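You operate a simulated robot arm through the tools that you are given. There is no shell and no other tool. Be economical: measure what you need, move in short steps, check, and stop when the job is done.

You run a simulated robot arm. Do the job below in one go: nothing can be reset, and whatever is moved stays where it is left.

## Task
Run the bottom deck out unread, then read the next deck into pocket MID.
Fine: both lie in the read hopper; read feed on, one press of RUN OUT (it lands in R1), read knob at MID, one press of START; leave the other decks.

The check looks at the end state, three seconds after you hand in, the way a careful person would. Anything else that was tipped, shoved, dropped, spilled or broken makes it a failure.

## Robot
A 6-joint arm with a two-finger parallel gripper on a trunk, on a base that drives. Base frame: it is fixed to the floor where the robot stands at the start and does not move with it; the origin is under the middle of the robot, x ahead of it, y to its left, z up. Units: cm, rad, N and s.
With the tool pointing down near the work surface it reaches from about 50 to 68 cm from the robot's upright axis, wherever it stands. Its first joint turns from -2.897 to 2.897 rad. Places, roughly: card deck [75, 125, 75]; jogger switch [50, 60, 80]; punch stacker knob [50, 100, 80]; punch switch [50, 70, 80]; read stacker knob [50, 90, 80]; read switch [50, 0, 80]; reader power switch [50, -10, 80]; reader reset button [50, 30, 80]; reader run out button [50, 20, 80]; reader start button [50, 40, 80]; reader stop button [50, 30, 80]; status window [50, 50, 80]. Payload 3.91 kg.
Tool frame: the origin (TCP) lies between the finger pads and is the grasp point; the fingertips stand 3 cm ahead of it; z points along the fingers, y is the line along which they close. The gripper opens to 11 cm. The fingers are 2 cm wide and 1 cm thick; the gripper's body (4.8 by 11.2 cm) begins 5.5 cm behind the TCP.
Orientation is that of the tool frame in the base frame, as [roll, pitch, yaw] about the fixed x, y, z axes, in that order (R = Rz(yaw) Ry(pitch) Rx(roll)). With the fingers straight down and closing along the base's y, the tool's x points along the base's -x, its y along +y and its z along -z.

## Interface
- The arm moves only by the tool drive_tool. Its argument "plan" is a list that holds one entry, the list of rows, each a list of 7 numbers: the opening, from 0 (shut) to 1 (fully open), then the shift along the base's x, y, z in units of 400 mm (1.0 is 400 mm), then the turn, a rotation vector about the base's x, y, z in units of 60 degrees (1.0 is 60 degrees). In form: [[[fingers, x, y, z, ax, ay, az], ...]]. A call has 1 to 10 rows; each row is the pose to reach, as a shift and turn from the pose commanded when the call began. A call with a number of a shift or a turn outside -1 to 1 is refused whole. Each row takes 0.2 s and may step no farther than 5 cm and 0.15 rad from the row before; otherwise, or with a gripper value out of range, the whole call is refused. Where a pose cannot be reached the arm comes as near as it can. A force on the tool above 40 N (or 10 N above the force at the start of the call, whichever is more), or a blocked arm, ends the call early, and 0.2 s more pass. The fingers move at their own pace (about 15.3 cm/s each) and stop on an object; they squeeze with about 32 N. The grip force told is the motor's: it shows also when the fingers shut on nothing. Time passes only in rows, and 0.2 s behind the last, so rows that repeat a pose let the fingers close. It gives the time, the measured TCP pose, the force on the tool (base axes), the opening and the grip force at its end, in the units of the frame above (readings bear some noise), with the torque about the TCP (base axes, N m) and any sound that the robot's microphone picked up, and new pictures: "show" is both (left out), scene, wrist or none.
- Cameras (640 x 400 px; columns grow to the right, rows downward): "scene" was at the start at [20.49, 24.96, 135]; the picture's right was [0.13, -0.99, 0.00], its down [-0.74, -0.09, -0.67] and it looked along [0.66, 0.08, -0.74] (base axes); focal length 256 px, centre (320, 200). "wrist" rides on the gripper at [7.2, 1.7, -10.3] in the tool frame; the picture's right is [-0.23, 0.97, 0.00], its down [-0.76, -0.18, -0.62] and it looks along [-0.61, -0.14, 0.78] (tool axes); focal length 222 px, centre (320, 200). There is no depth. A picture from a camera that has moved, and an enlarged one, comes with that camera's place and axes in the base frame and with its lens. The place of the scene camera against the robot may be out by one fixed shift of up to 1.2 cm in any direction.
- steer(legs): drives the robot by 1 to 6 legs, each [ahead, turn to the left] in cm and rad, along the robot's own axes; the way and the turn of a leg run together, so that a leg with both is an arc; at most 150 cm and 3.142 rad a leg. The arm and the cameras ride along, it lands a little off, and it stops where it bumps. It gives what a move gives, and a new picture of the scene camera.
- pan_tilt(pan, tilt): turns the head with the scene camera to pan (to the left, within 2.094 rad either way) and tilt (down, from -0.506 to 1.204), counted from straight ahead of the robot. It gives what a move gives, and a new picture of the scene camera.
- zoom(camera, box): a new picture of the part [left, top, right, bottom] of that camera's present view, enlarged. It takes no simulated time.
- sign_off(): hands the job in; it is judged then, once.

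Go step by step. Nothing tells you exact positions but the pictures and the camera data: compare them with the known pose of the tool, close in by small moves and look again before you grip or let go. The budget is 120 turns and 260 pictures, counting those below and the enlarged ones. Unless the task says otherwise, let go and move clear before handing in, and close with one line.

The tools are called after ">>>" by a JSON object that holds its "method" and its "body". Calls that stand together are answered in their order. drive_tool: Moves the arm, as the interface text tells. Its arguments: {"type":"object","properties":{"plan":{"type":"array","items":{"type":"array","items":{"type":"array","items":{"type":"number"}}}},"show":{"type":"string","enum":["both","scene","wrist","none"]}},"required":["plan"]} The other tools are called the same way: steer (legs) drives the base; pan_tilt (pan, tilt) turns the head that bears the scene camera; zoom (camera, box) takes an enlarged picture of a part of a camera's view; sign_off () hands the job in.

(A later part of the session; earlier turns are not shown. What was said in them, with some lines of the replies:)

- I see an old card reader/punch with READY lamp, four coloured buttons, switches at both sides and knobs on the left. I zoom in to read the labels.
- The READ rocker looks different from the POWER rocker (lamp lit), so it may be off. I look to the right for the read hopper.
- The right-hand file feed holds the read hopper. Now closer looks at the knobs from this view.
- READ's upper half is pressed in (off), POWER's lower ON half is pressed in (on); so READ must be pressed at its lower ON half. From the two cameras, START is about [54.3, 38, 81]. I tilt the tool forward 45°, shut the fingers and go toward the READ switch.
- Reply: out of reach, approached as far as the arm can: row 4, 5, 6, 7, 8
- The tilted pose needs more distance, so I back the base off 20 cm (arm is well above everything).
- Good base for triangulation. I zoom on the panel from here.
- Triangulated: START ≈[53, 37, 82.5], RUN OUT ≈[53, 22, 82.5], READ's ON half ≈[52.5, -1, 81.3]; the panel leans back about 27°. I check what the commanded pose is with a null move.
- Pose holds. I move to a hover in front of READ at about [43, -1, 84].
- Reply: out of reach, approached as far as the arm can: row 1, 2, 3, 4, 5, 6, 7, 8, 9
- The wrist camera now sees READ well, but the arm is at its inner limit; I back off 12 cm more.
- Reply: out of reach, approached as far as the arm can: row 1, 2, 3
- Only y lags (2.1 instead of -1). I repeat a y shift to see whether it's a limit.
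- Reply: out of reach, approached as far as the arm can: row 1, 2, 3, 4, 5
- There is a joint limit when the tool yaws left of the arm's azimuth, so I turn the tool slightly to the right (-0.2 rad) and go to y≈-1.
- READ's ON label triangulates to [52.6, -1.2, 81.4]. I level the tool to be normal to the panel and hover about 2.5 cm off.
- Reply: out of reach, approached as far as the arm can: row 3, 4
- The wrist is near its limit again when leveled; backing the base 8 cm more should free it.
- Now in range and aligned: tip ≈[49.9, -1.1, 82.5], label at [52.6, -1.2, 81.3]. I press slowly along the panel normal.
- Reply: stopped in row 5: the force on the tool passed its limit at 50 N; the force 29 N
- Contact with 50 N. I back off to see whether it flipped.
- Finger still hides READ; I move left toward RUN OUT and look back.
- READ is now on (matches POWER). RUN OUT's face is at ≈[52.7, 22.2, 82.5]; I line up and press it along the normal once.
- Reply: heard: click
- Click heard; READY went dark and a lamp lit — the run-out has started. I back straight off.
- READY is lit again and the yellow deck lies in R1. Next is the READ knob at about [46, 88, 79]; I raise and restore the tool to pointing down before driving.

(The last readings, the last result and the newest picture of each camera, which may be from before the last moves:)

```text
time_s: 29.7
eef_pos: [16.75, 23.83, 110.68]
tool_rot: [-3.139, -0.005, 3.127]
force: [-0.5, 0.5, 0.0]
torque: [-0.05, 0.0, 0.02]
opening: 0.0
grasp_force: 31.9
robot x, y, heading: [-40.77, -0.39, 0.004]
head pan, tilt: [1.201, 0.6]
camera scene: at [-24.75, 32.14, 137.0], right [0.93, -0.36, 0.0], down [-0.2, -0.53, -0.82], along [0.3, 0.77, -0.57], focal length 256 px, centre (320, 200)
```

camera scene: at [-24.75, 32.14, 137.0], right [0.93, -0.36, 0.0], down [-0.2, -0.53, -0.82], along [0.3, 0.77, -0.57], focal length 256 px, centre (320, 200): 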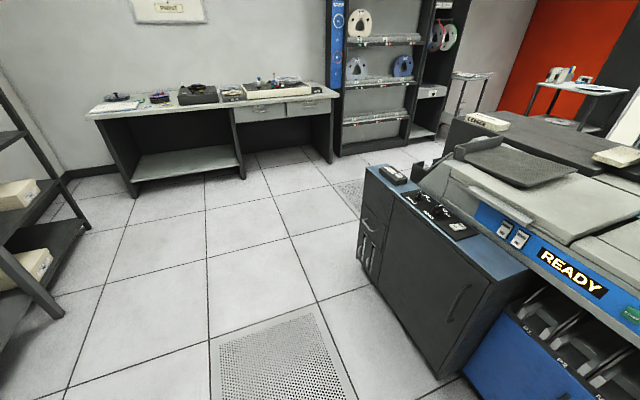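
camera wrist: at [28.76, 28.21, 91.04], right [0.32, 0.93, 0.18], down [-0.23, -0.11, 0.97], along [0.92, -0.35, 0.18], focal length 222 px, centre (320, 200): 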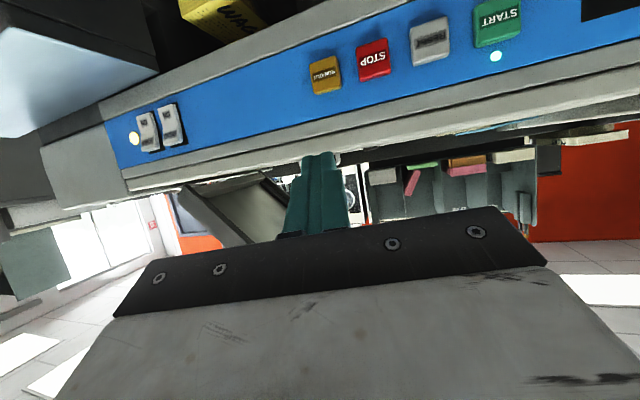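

Floor to the left is clear. I drive to about (-10, 68).

>>> {"method": "steer", "body": {"legs": [[0, 1.571], [68, 0], [0, -1.571], [20, 0]]}}

>>> {"method": "pan_tilt", "body": {"pan": 0.3, "tilt": 0.8}}

```text
time_s: 42.2
eef_pos: [38.71, 91.81, 110.56]
tool_rot: [-3.141, -0.006, 3.117]
force: [0.0, 0.6, -0.1]
torque: [0.02, -0.02, 0.0]
opening: 0.0
grasp_force: 32.3
robot x, y, heading: [-18.89, 68.62, -0.007]
head pan, tilt: [1.201, 0.6]
camera scene: at [-2.81, 100.52, 137.0], right [0.93, -0.37, 0.0], down [-0.21, -0.53, -0.83], along [0.3, 0.77, -0.56], focal length 256 px, centre (320, 200)
```

scene: 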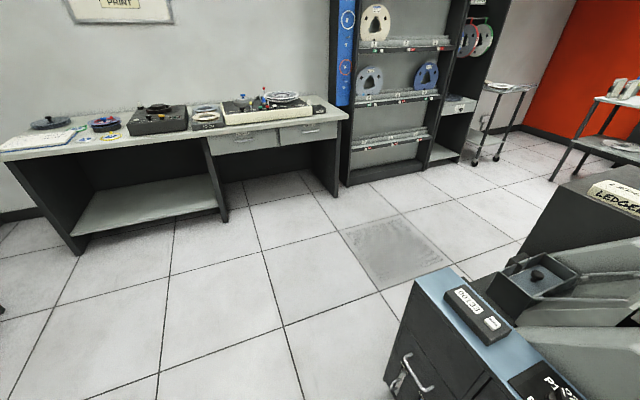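

```text
time_s: 43.4
eef_pos: [38.51, 91.79, 110.66]
tool_rot: [3.141, -0.004, 3.118]
force: [0.1, -0.2, 0.5]
torque: [-0.01, 0.0, -0.01]
opening: 0.0
grasp_force: 32.0
robot x, y, heading: [-19.06, 68.64, -0.008]
head pan, tilt: [0.3, 0.799]
camera scene: at [1.65, 94.63, 135.31], right [0.29, -0.96, 0.0], down [-0.69, -0.21, -0.7], along [0.67, 0.2, -0.72], focal length 256 px, centre (320, 200)
```

scene: 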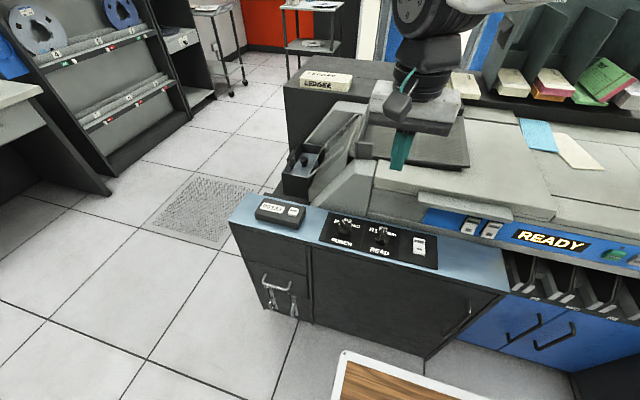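

I move ahead 7 cm and view the knob up close.

>>> {"method": "steer", "body": {"legs": [[7, 0]]}}

>>> {"method": "zoom", "body": {"camera": "scene", "box": [300, 190, 460, 290]}}

>>> {"method": "drive_tool", "body": {"plan": [[[0, -0.05, -0.05, -0.05, 0, 0, 0], [0, -0.05, -0.05, -0.05, 0, 0, 0]]], "show": "wrist"}}

```text
time_s: 44.4
eef_pos: [45.67, 91.57, 110.62]
tool_rot: [-3.139, -0.007, 3.118]
force: [0.7, 0.0, -0.3]
torque: [-0.01, -0.02, -0.01]
opening: 0.0
grasp_force: 32.0
robot x, y, heading: [-12.23, 68.44, -0.004]
head pan, tilt: [0.3, 0.799]
camera scene: at [8.7, 94.58, 135.31], right [0.29, -0.96, 0.0], down [-0.69, -0.21, -0.7], along [0.67, 0.2, -0.72], focal length 256 px, centre (320, 200)
```

scene: 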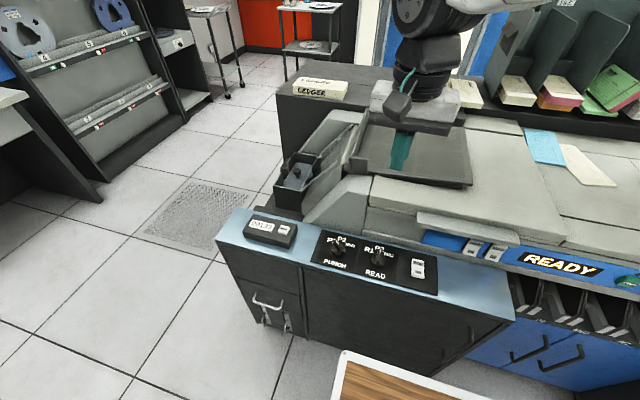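

```text
4.00 times, centred on (380, 240) of scene
camera zoom: at [8.7, 94.58, 135.31], right [0.29, -0.96, 0.0], down [-0.69, -0.21, -0.7], along [0.67, 0.2, -0.72], focal length 1025 px, centre (80, 40)
```

zoom: 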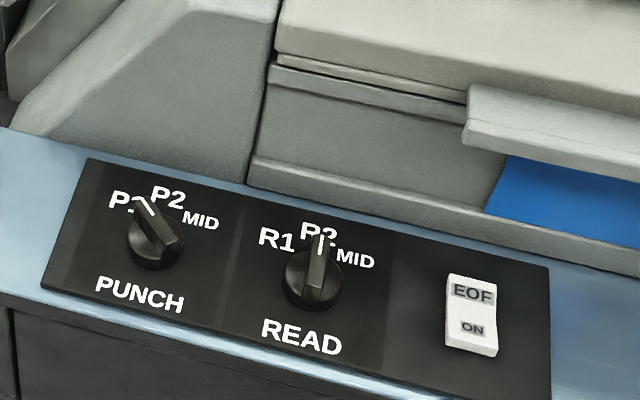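

```text
time_s: 45.0
eef_pos: [43.57, 89.76, 108.87]
tool_rot: [-3.139, -0.006, 3.118]
force: [0.3, 0.1, 0.6]
torque: [0.0, 0.0, -0.04]
opening: 0.02
grasp_force: 32.1
robot x, y, heading: [-12.09, 68.22, -0.011]
head pan, tilt: [0.3, 0.799]
camera wrist: at [36.31, 91.6, 119.1], right [0.25, 0.97, 0.0], down [0.76, -0.2, 0.62], along [0.6, -0.16, -0.78], focal length 222 px, centre (320, 200)
```

wrist: 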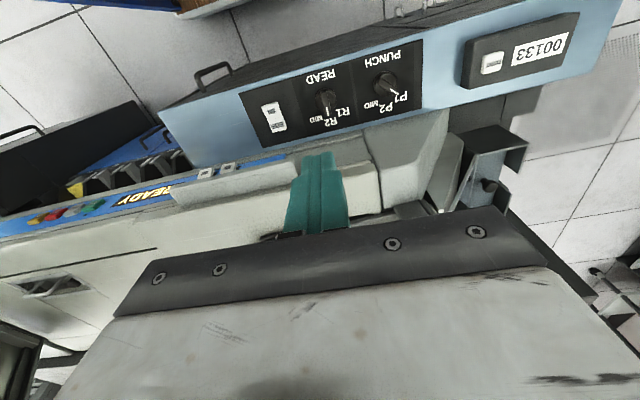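

The READ knob (≈[46.5, 90, 78]) points at R2; MID lies about 45° clockwise. I open the fingers part-way and come over it.

>>> {"method": "drive_tool", "body": {"plan": [[[0.35, 0.02, 0, -0.11, 0, 0, 0], [0.35, 0.04, 0.005, -0.22, 0, 0, 0], [0.35, 0.06, 0.005, -0.33, 0, 0, 0], [0.35, 0.07, 0.005, -0.44, 0, 0, 0], [0.35, 0.0725, 0.005, -0.55, 0, 0, 0], [0.35, 0.0725, 0.005, -0.55, 0, 0, 0]]]}}

>>> {"method": "zoom", "body": {"camera": "scene", "box": [300, 190, 460, 290]}}

>>> {"method": "zoom", "body": {"camera": "wrist", "box": [220, 50, 460, 200]}}

```text
time_s: 46.4
eef_pos: [46.63, 90.18, 86.57]
tool_rot: [-3.141, -0.005, 3.116]
force: [0.0, -0.7, 0.9]
torque: [0.01, -0.01, -0.02]
opening: 3.84
grasp_force: 0.0
robot x, y, heading: [-12.14, 68.35, -0.004]
head pan, tilt: [0.3, 0.799]
camera scene: at [8.69, 94.58, 135.31], right [0.29, -0.96, 0.0], down [-0.69, -0.21, -0.7], along [0.67, 0.2, -0.72], focal length 256 px, centre (320, 200)
camera wrist: at [39.38, 91.99, 97.06], right [0.25, 0.97, 0.0], down [0.76, -0.2, 0.62], along [0.6, -0.16, -0.78], focal length 222 px, centre (320, 200)
```

scene: 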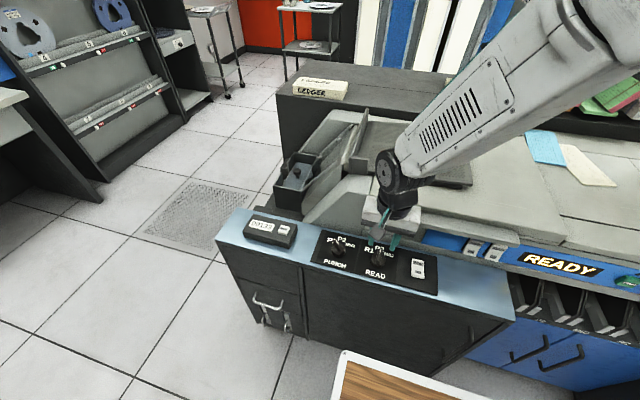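
wrist: 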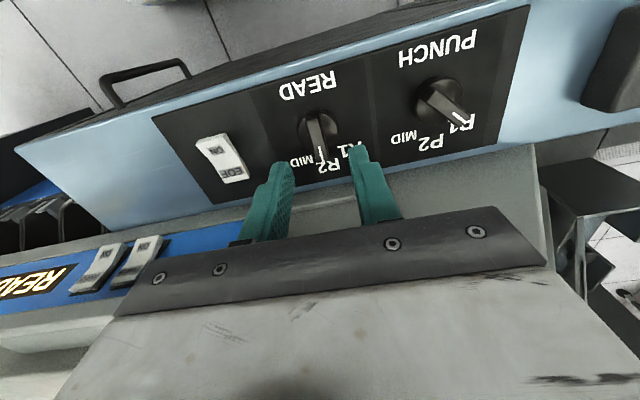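

```text
4.00 times, centred on (380, 240) of scene
camera zoom: at [8.69, 94.58, 135.31], right [0.29, -0.96, 0.0], down [-0.69, -0.21, -0.7], along [0.67, 0.2, -0.72], focal length 1025 px, centre (80, 40)
```

zoom: 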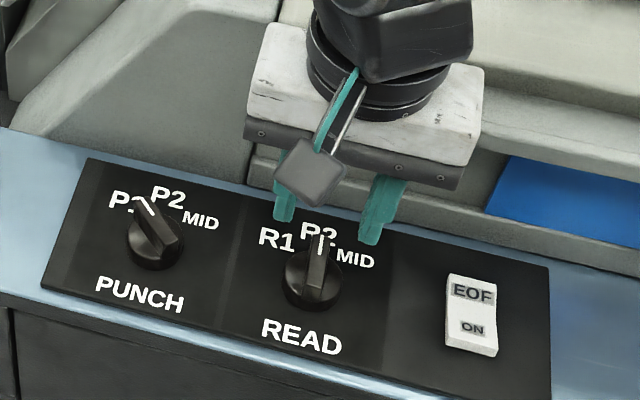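

```text
2.67 times, centred on (340, 125) of wrist
camera zoom: at [39.38, 91.99, 97.06], right [0.25, 0.97, 0.0], down [0.76, -0.2, 0.62], along [0.6, -0.16, -0.78], focal length 592 px, centre (267, 400)
```

zoom: 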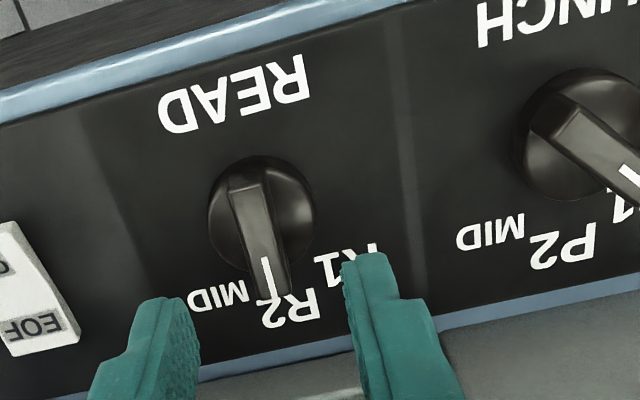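

Wrist views put the knob axis at [46.8, 89.8]. I lower so the tips come to about z=77.3 and check.

>>> {"method": "drive_tool", "body": {"plan": [[[0.35, 0.005, -0.0095, -0.07, 0, 0, 0], [0.35, 0.005, -0.0095, -0.13, 0, 0, 0], [0.35, 0.005, -0.0095, -0.157, 0, 0, 0], [0.35, 0.005, -0.0095, -0.157, 0, 0, 0]]], "show": "wrist"}}

>>> {"method": "zoom", "body": {"camera": "scene", "box": [340, 220, 436, 280]}}

>>> {"method": "zoom", "body": {"camera": "wrist", "box": [220, 50, 460, 200]}}

```text
time_s: 47.4
eef_pos: [46.89, 89.72, 80.52]
tool_rot: [-3.141, -0.001, 3.117]
force: [-3.0, -0.8, 24.4]
torque: [0.44, 0.07, 0.01]
opening: 3.79
grasp_force: 0.0
robot x, y, heading: [-11.89, 68.4, -0.008]
head pan, tilt: [0.3, 0.799]
camera wrist: at [39.62, 91.4, 90.85], right [0.25, 0.97, 0.0], down [0.76, -0.2, 0.62], along [0.6, -0.16, -0.78], focal length 222 px, centre (320, 200)
```

wrist: 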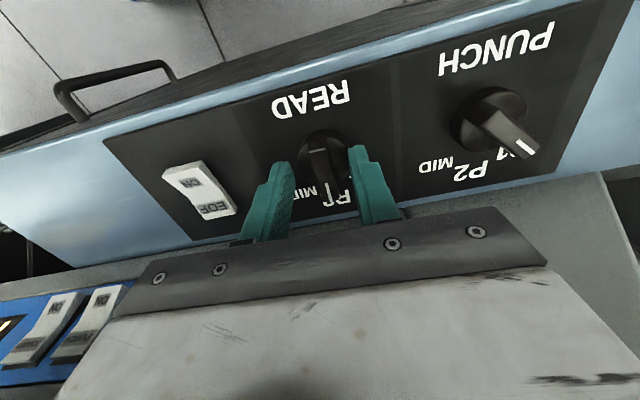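

```text
6.67 times, centred on (388, 250) of scene
camera zoom: at [8.62, 94.55, 135.33], right [0.29, -0.96, 0.0], down [-0.69, -0.21, -0.7], along [0.67, 0.2, -0.72], focal length 1709 px, centre (-133, -133)
```

zoom: 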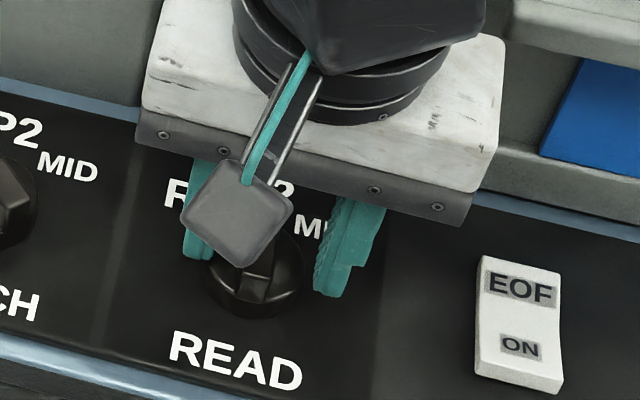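

```text
2.67 times, centred on (340, 125) of wrist
camera zoom: at [39.62, 91.4, 90.85], right [0.25, 0.97, 0.0], down [0.76, -0.2, 0.62], along [0.6, -0.16, -0.78], focal length 592 px, centre (267, 400)
```

zoom: 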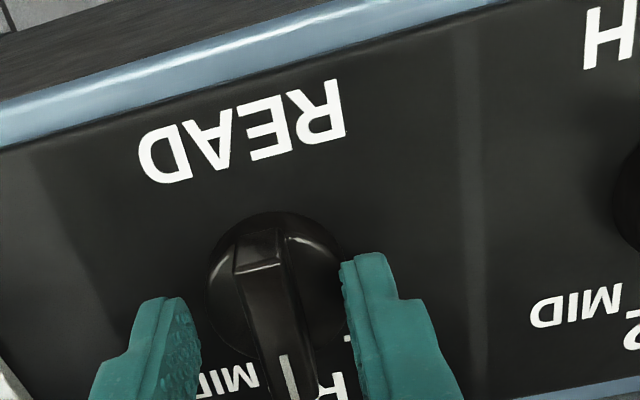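

Left fingertip touches the knob's disc edge (24 N). I raise 0.5 cm, shift 0.2 cm left and close on the bar.

>>> {"method": "drive_tool", "body": {"plan": [[[0.35, 0, 0.005, 0.015, 0, 0, 0], [0.35, 0, 0.005, 0.015, 0, 0, 0], [0, 0, 0.005, 0.015, 0, 0, 0], [0, 0, 0.005, 0.015, 0, 0, 0]]], "show": "wrist"}}

>>> {"method": "zoom", "body": {"camera": "wrist", "box": [220, 50, 460, 200]}}

```text
time_s: 48.4
eef_pos: [46.83, 89.9, 80.96]
tool_rot: [-3.141, -0.006, 3.118]
force: [1.1, 7.0, -7.7]
torque: [0.28, -0.06, 0.0]
opening: 1.16
grasp_force: 45.1
robot x, y, heading: [-11.56, 68.47, -0.009]
head pan, tilt: [0.3, 0.799]
camera wrist: at [39.62, 91.69, 91.36], right [0.25, 0.97, 0.0], down [0.76, -0.19, 0.62], along [0.6, -0.16, -0.78], focal length 222 px, centre (320, 200)
```

wrist: 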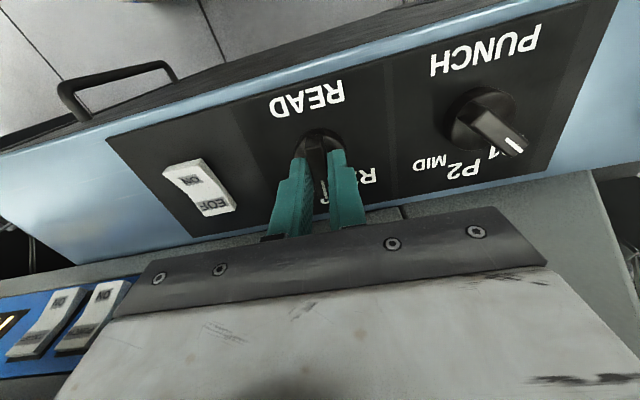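

```text
2.67 times, centred on (340, 125) of wrist
camera zoom: at [39.62, 91.69, 91.36], right [0.25, 0.97, 0.0], down [0.76, -0.19, 0.62], along [0.6, -0.16, -0.78], focal length 592 px, centre (267, 400)
```

zoom: 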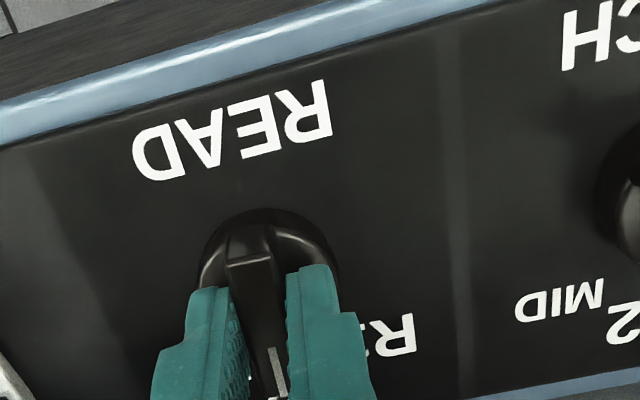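

Bar held (1.16 cm). Now turn clockwise 45° toward MID.

>>> {"method": "drive_tool", "body": {"plan": [[[0, 0, 0, 0, 0, 0, -0.125], [0, 0, 0, 0, 0, 0, -0.25], [0, 0, 0, 0, 0, 0, -0.375], [0, 0, 0, 0, 0, 0, -0.5], [0, 0, 0, 0, 0, 0, -0.625], [0, 0, 0, 0, 0, 0, -0.75], [0, 0, 0, 0, 0, 0, -0.75]]]}}

>>> {"method": "zoom", "body": {"camera": "scene", "box": [340, 220, 436, 280]}}

```text
time_s: 50.0
eef_pos: [46.9, 89.96, 81.04]
tool_rot: [3.141, -0.004, 2.333]
force: [19.4, 32.2, -1.5]
torque: [0.09, -1.09, 0.05]
opening: 1.2
grasp_force: 44.9
robot x, y, heading: [-11.86, 68.23, -0.004]
head pan, tilt: [0.3, 0.799]
camera scene: at [8.75, 94.72, 135.28], right [0.29, -0.96, 0.0], down [-0.69, -0.21, -0.7], along [0.67, 0.2, -0.72], focal length 256 px, centre (320, 200)
camera wrist: at [43.04, 96.26, 91.36], right [0.86, 0.51, 0.0], down [0.4, -0.68, 0.62], along [0.32, -0.53, -0.78], focal length 222 px, centre (320, 200)
```

scene: 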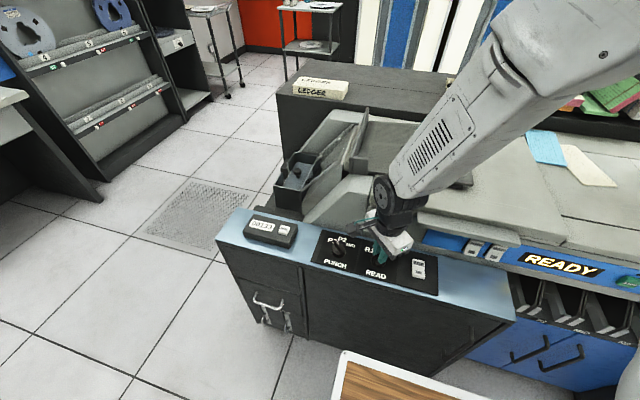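
wrist: 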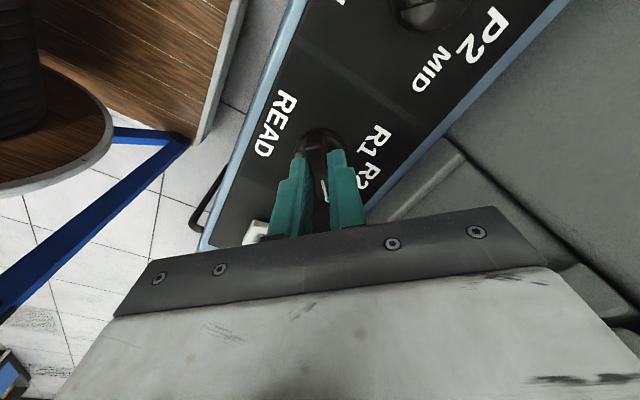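

```text
6.67 times, centred on (388, 250) of scene
camera zoom: at [8.75, 94.72, 135.28], right [0.29, -0.96, 0.0], down [-0.69, -0.21, -0.7], along [0.67, 0.2, -0.72], focal length 1709 px, centre (-133, -133)
```

zoom: 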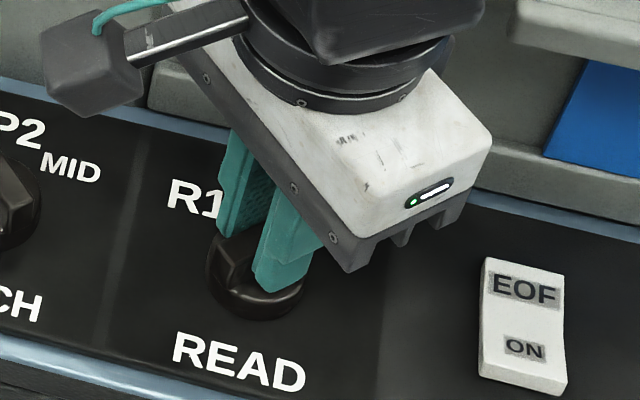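

Knob turned with the tool. I release, rise and inspect.

>>> {"method": "drive_tool", "body": {"plan": [[[0.3, 0, 0, 0, 0, 0, 0], [0.3, 0, 0, 0, 0, 0, 0], [0.3, 0, 0, 0.06, 0, 0, 0], [0.3, 0, 0, 0.17, 0, 0, 0], [0.3, 0, 0, 0.28, 0, 0, 0], [0.3, -0.05, 0.05, 0.38, 0, 0, 0], [0.3, -0.05, 0.05, 0.48, 0, 0, 0]]]}}

>>> {"method": "zoom", "body": {"camera": "scene", "box": [320, 210, 448, 290]}}

>>> {"method": "zoom", "body": {"camera": "wrist", "box": [200, 0, 440, 150]}}

```text
time_s: 51.6
eef_pos: [44.48, 91.91, 100.22]
tool_rot: [-3.14, -0.005, 2.331]
force: [-0.5, 0.2, -0.4]
torque: [-0.01, -0.01, -0.01]
opening: 3.31
grasp_force: 0.0
robot x, y, heading: [-11.5, 68.45, -0.002]
head pan, tilt: [0.3, 0.799]
camera scene: at [8.72, 94.61, 135.3], right [0.29, -0.96, 0.0], down [-0.69, -0.21, -0.7], along [0.67, 0.2, -0.72], focal length 256 px, centre (320, 200)
camera wrist: at [40.74, 98.26, 110.57], right [0.86, 0.51, 0.0], down [0.4, -0.68, 0.62], along [0.31, -0.54, -0.78], focal length 222 px, centre (320, 200)
```

scene: 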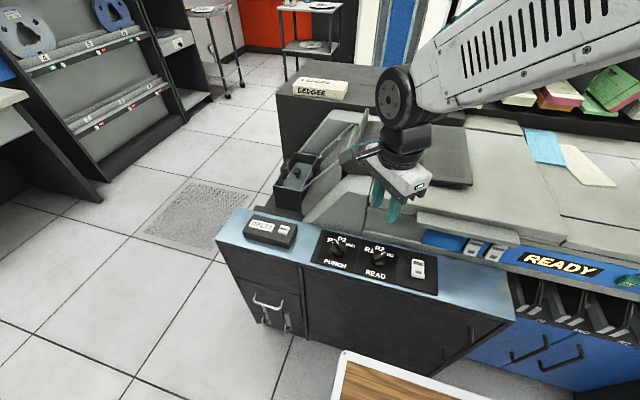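
wrist: 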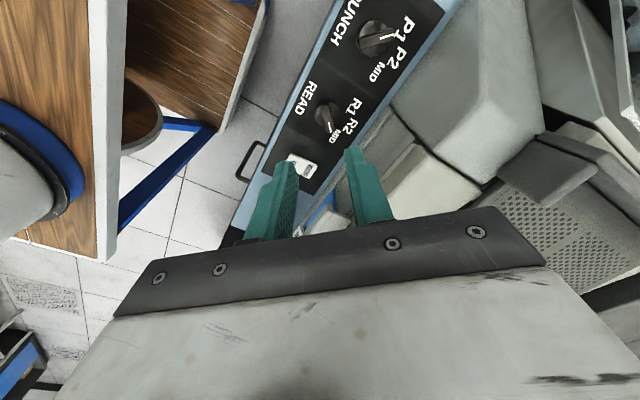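

```text
5.00 times, centred on (384, 250) of scene
camera zoom: at [8.72, 94.61, 135.3], right [0.29, -0.96, 0.0], down [-0.69, -0.21, -0.7], along [0.67, 0.2, -0.72], focal length 1282 px, centre (0, -50)
```

zoom: 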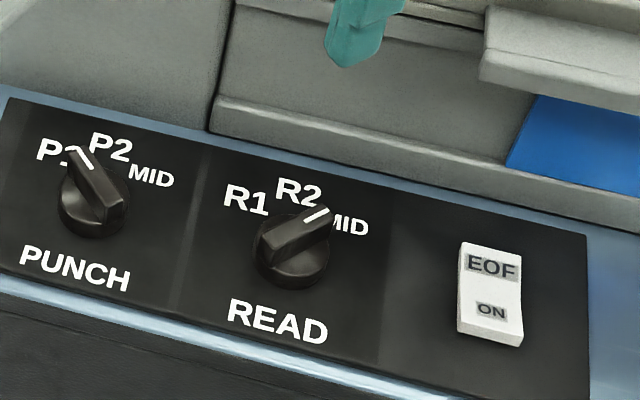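

```text
2.67 times, centred on (320, 75) of wrist
camera zoom: at [40.74, 98.26, 110.57], right [0.86, 0.51, 0.0], down [0.4, -0.68, 0.62], along [0.31, -0.54, -0.78], focal length 592 px, centre (320, 533)
```

zoom: 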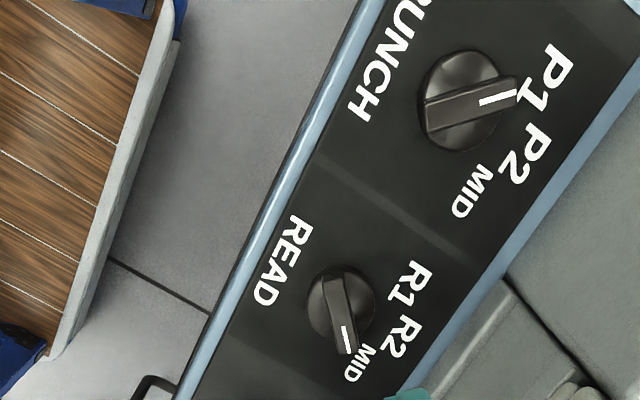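

The READ knob points at MID, PUNCH untouched at P1. Next: restore the tool yaw and drive back to about (-40, 17) for START.

>>> {"method": "drive_tool", "body": {"plan": [[[0, 0, 0, 0.05, 0, 0, 0.125], [0, 0, 0, 0.1, 0, 0, 0.25], [0, 0, 0, 0.15, 0, 0, 0.375], [0, 0, 0, 0.2, 0, 0, 0.5], [0, 0, 0, 0.25, 0, 0, 0.625], [0, 0, 0, 0.25, 0, 0, 0.75], [0, 0, 0, 0.25, 0, 0, 0.75]]], "show": "none"}}

>>> {"method": "steer", "body": {"legs": [[-28, 0], [0, -1.571], [51, 0], [0, 1.571]]}}

>>> {"method": "pan_tilt", "body": {"pan": 0.2, "tilt": 0.7}}

```text
time_s: 53.2
eef_pos: [44.58, 91.69, 110.06]
tool_rot: [-3.141, -0.005, 3.119]
force: [0.6, -0.8, -0.3]
torque: [-0.02, -0.02, -0.01]
opening: 0.0
grasp_force: 31.9
robot x, y, heading: [-11.53, 68.21, -0.007]
head pan, tilt: [0.3, 0.799]
```

```text
time_s: 65.3
eef_pos: [17.16, 41.48, 110.14]
tool_rot: [-3.14, -0.005, 3.114]
force: [-0.5, -0.1, -0.1]
torque: [0.01, 0.0, 0.02]
opening: 0.0
grasp_force: 32.3
robot x, y, heading: [-39.07, 18.39, -0.009]
head pan, tilt: [0.3, 0.799]
camera scene: at [-18.84, 44.54, 135.31], right [0.28, -0.96, 0.0], down [-0.69, -0.2, -0.7], along [0.67, 0.2, -0.72], focal length 256 px, centre (320, 200)
```

scene: 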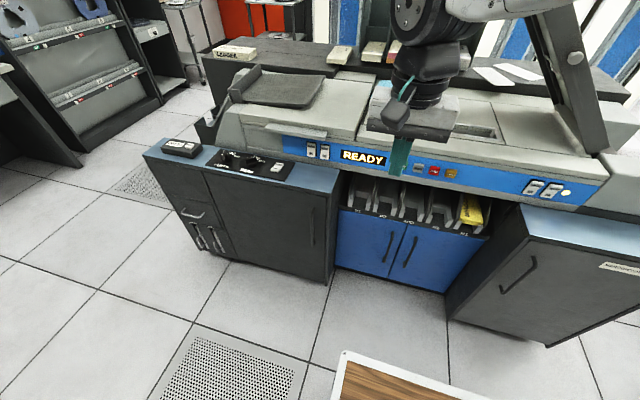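

```text
time_s: 66.0
eef_pos: [17.23, 41.53, 110.18]
tool_rot: [-3.139, -0.005, 3.114]
force: [0.2, 0.1, 0.2]
torque: [0.02, -0.01, 0.03]
opening: 0.0
grasp_force: 32.1
robot x, y, heading: [-39.32, 18.42, -0.014]
head pan, tilt: [0.201, 0.7]
camera scene: at [-18.23, 43.84, 136.13], right [0.19, -0.98, 0.0], down [-0.63, -0.12, -0.76], along [0.75, 0.14, -0.64], focal length 256 px, centre (320, 200)
```

scene: 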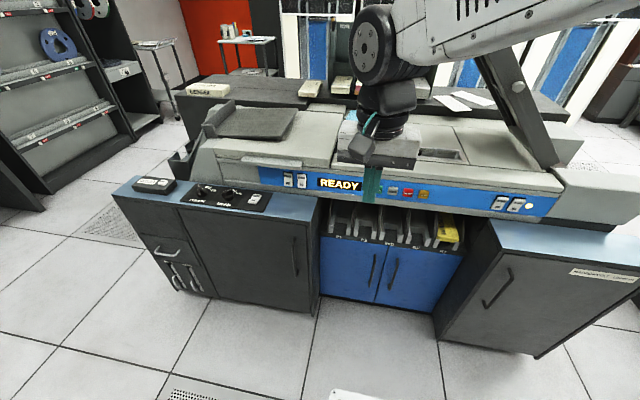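

Now I tilt the tool forward again, retracing the earlier motion, to hover before START.

>>> {"method": "drive_tool", "body": {"plan": [[[0, 0.07, 0, 0, 0, -0.1, 0], [0, 0.14, 0, 0, 0, -0.2, 0], [0, 0.2, 0, 0, 0, -0.29, 0], [0, 0.2, 0, 0, 0, -0.29, 0]]], "show": "none"}}

>>> {"method": "drive_tool", "body": {"plan": [[[0, 0.07, -0.01, -0.03, 0, 0, 0], [0, 0.12, -0.02, -0.09, 0, 0, 0], [0, 0.17, -0.04, -0.15, 0, -0.125, 0], [0, 0.22, -0.05, -0.21, 0, -0.25, 0], [0, 0.27, -0.06, -0.27, 0, -0.375, 0], [0, 0.32, -0.07, -0.33, 0, -0.5, 0], [0, 0.36, -0.08, -0.39, 0, -0.625, 0], [0, 0.4, -0.09, -0.45, 0, -0.75, 0], [0, 0.4, -0.09, -0.45, 0, -0.75, 0]]]}}

```text
time_s: 67.0
eef_pos: [25.15, 41.43, 110.22]
tool_rot: [3.133, 0.3, 3.113]
force: [0.8, 0.0, 0.0]
torque: [0.01, 0.0, 0.01]
opening: 0.0
grasp_force: 32.2
robot x, y, heading: [-39.74, 18.36, -0.011]
head pan, tilt: [0.201, 0.7]
```

```text
time_s: 69.0
eef_pos: [41.09, 37.97, 92.03]
tool_rot: [3.087, 1.083, 3.078]
force: [-0.1, -0.4, 0.6]
torque: [-0.01, -0.03, -0.01]
opening: 0.02
grasp_force: 31.5
robot x, y, heading: [-39.8, 18.29, -0.015]
head pan, tilt: [0.201, 0.7]
camera scene: at [-18.24, 43.84, 136.13], right [0.19, -0.98, 0.0], down [-0.63, -0.12, -0.76], along [0.75, 0.14, -0.64], focal length 256 px, centre (320, 200)
camera wrist: at [28.47, 39.82, 90.5], right [0.12, 0.97, 0.23], down [-0.2, -0.2, 0.96], along [0.97, -0.16, 0.17], focal length 222 px, centre (320, 200)
```

scene: 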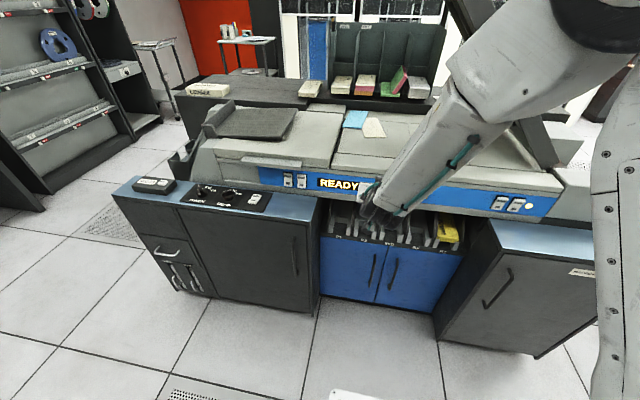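
wrist: 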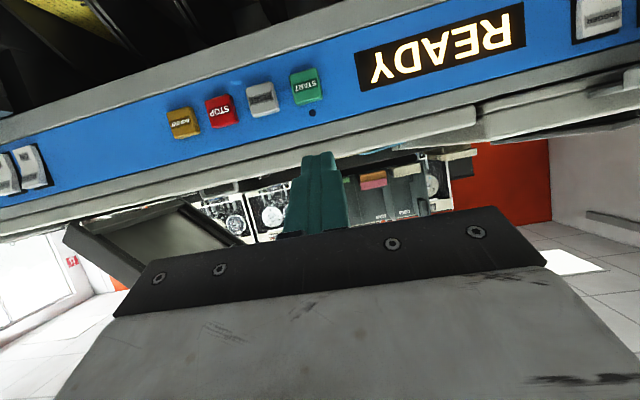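

START's face is at ≈[52.7, 37.1, 82.7]. I go to 2.3 cm off it.

>>> {"method": "drive_tool", "body": {"plan": [[[0, 0.06, -0.01, -0.07, 0, 0, 0], [0, 0.12, -0.022, -0.13, 0, 0, 0], [0, 0.1725, -0.022, -0.173, 0, 0, 0], [0, 0.1725, -0.022, -0.173, 0, 0, 0]]], "show": "wrist"}}

```text
time_s: 70.0
eef_pos: [48.17, 37.32, 85.16]
tool_rot: [3.09, 1.084, 3.081]
force: [0.2, -0.2, -0.1]
torque: [-0.01, -0.01, -0.01]
opening: 0.03
grasp_force: 31.6
robot x, y, heading: [-39.78, 18.32, -0.012]
head pan, tilt: [0.201, 0.7]
camera wrist: at [35.48, 38.98, 83.6], right [0.12, 0.97, 0.23], down [-0.2, -0.2, 0.96], along [0.97, -0.16, 0.17], focal length 222 px, centre (320, 200)
```

wrist: 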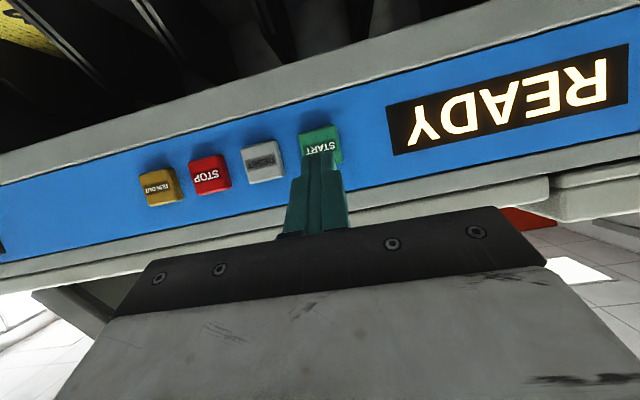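

Aligned. Press START once.

>>> {"method": "drive_tool", "body": {"plan": [[[0, 0.025, 0, -0.014, 0, 0, 0], [0, 0.042, 0, -0.024, 0, 0, 0], [0, 0.052, 0, -0.029, 0, 0, 0], [0, 0.06, 0, -0.033, 0, 0, 0], [0, 0.068, 0, -0.037, 0, 0, 0], [0, 0.072, 0, -0.039, 0, 0, 0]]]}}

```text
time_s: 71.4
eef_pos: [50.88, 37.01, 83.7]
tool_rot: [3.091, 1.084, 3.081]
force: [-20.3, -0.7, 10.4]
torque: [-0.02, -0.21, -0.04]
opening: 0.0
grasp_force: 31.8
robot x, y, heading: [-39.69, 18.48, -0.011]
head pan, tilt: [0.201, 0.7]
heard: click
camera scene: at [-18.36, 43.83, 136.16], right [0.19, -0.98, 0.0], down [-0.63, -0.12, -0.77], along [0.75, 0.14, -0.64], focal length 256 px, centre (320, 200)
camera wrist: at [38.29, 38.96, 82.24], right [0.12, 0.97, 0.22], down [-0.2, -0.2, 0.96], along [0.97, -0.16, 0.17], focal length 222 px, centre (320, 200)
```

scene: 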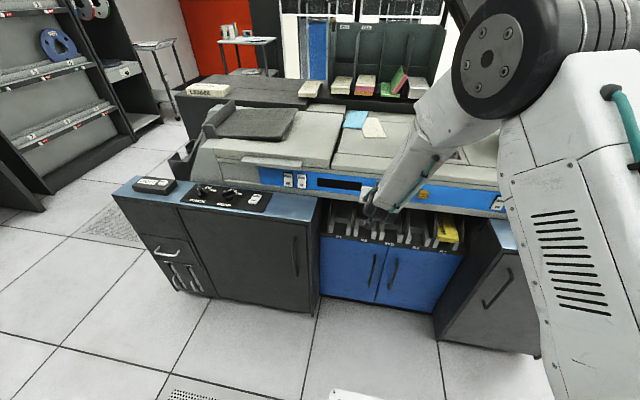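
wrist: 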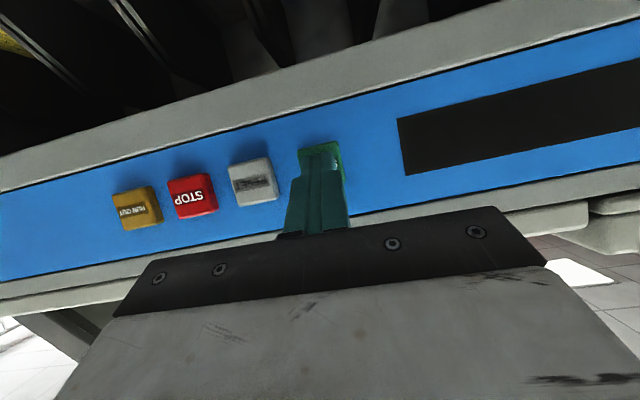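

Click heard and the reader is running. I back straight off and watch.

>>> {"method": "drive_tool", "body": {"plan": [[[0, -0.04, 0, 0.02, 0, 0, 0], [0, -0.12, 0, 0.05, 0, 0, 0], [0, -0.2, 0, 0.13, 0, 0, 0], [0, -0.25, 0, 0.23, 0, 0, 0], [0, -0.3, 0, 0.33, 0, 0, 0], [0, -0.3, 0, 0.43, 0, 0, 0], [0, -0.3, 0, 0.43, 0, 0, 0], [0, -0.3, 0, 0.43, 0, 0, 0]]], "show": "scene"}}

>>> {"method": "pan_tilt", "body": {"pan": 0.1, "tilt": 0.75}}

>>> {"method": "zoom", "body": {"camera": "scene", "box": [260, 140, 500, 290]}}

```text
time_s: 73.2
eef_pos: [38.89, 37.13, 101.13]
tool_rot: [3.088, 1.083, 3.08]
force: [-0.9, -0.5, 0.0]
torque: [0.0, 0.01, 0.0]
opening: 0.01
grasp_force: 32.4
robot x, y, heading: [-39.52, 18.35, -0.013]
head pan, tilt: [0.201, 0.7]
camera scene: at [-18.23, 43.84, 136.13], right [0.19, -0.98, 0.0], down [-0.63, -0.12, -0.76], along [0.75, 0.14, -0.64], focal length 256 px, centre (320, 200)
```

scene: 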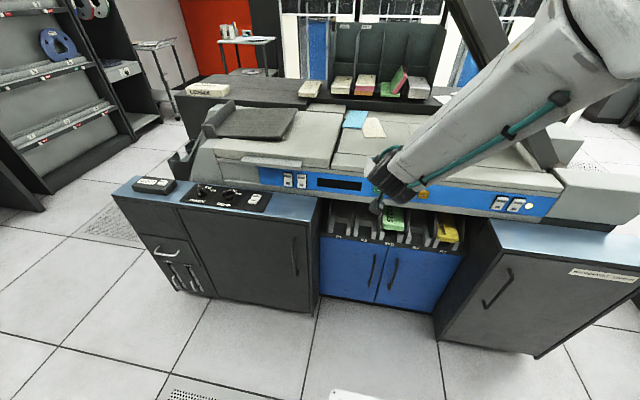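

```text
time_s: 73.8
eef_pos: [38.82, 37.02, 101.0]
tool_rot: [3.088, 1.084, 3.08]
force: [0.9, 0.7, 0.0]
torque: [-0.01, 0.04, 0.01]
opening: 0.0
grasp_force: 31.0
robot x, y, heading: [-39.62, 18.34, -0.013]
head pan, tilt: [0.099, 0.75]
camera scene: at [-18.32, 42.97, 135.71], right [0.09, -1.0, 0.0], down [-0.68, -0.06, -0.73], along [0.73, 0.06, -0.68], focal length 256 px, centre (320, 200)
```

scene: 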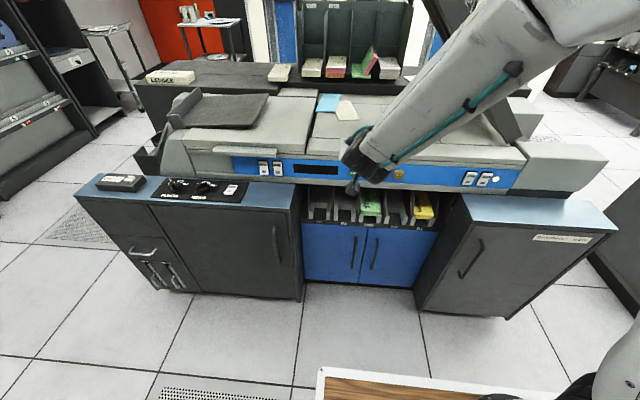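

```text
2.67 times, centred on (380, 215) of scene
camera zoom: at [-18.32, 42.97, 135.71], right [0.09, -1.0, 0.0], down [-0.68, -0.06, -0.73], along [0.73, 0.06, -0.68], focal length 684 px, centre (160, 160)
```

zoom: 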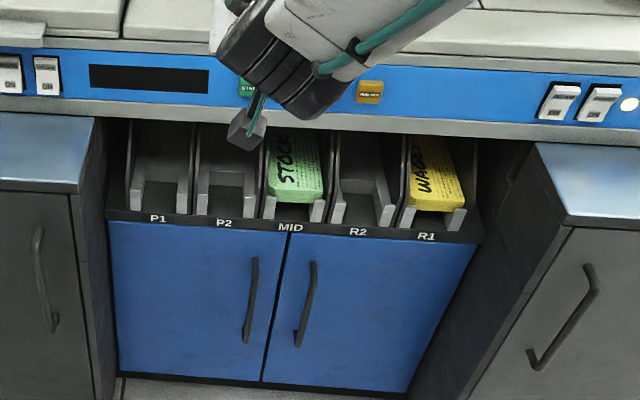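

The yellow WAGES deck is in R1 and the green STOCK deck is in MID. READY is dark and the arm is clear of the machine, so I hand in.

>>> {"method": "sign_off", "body": {}}

```text
The job is handed in.
```

The bottom deck (WAGES) was run out unread into R1 and the next deck (STOCK) was read into MID; the other decks were left alone.
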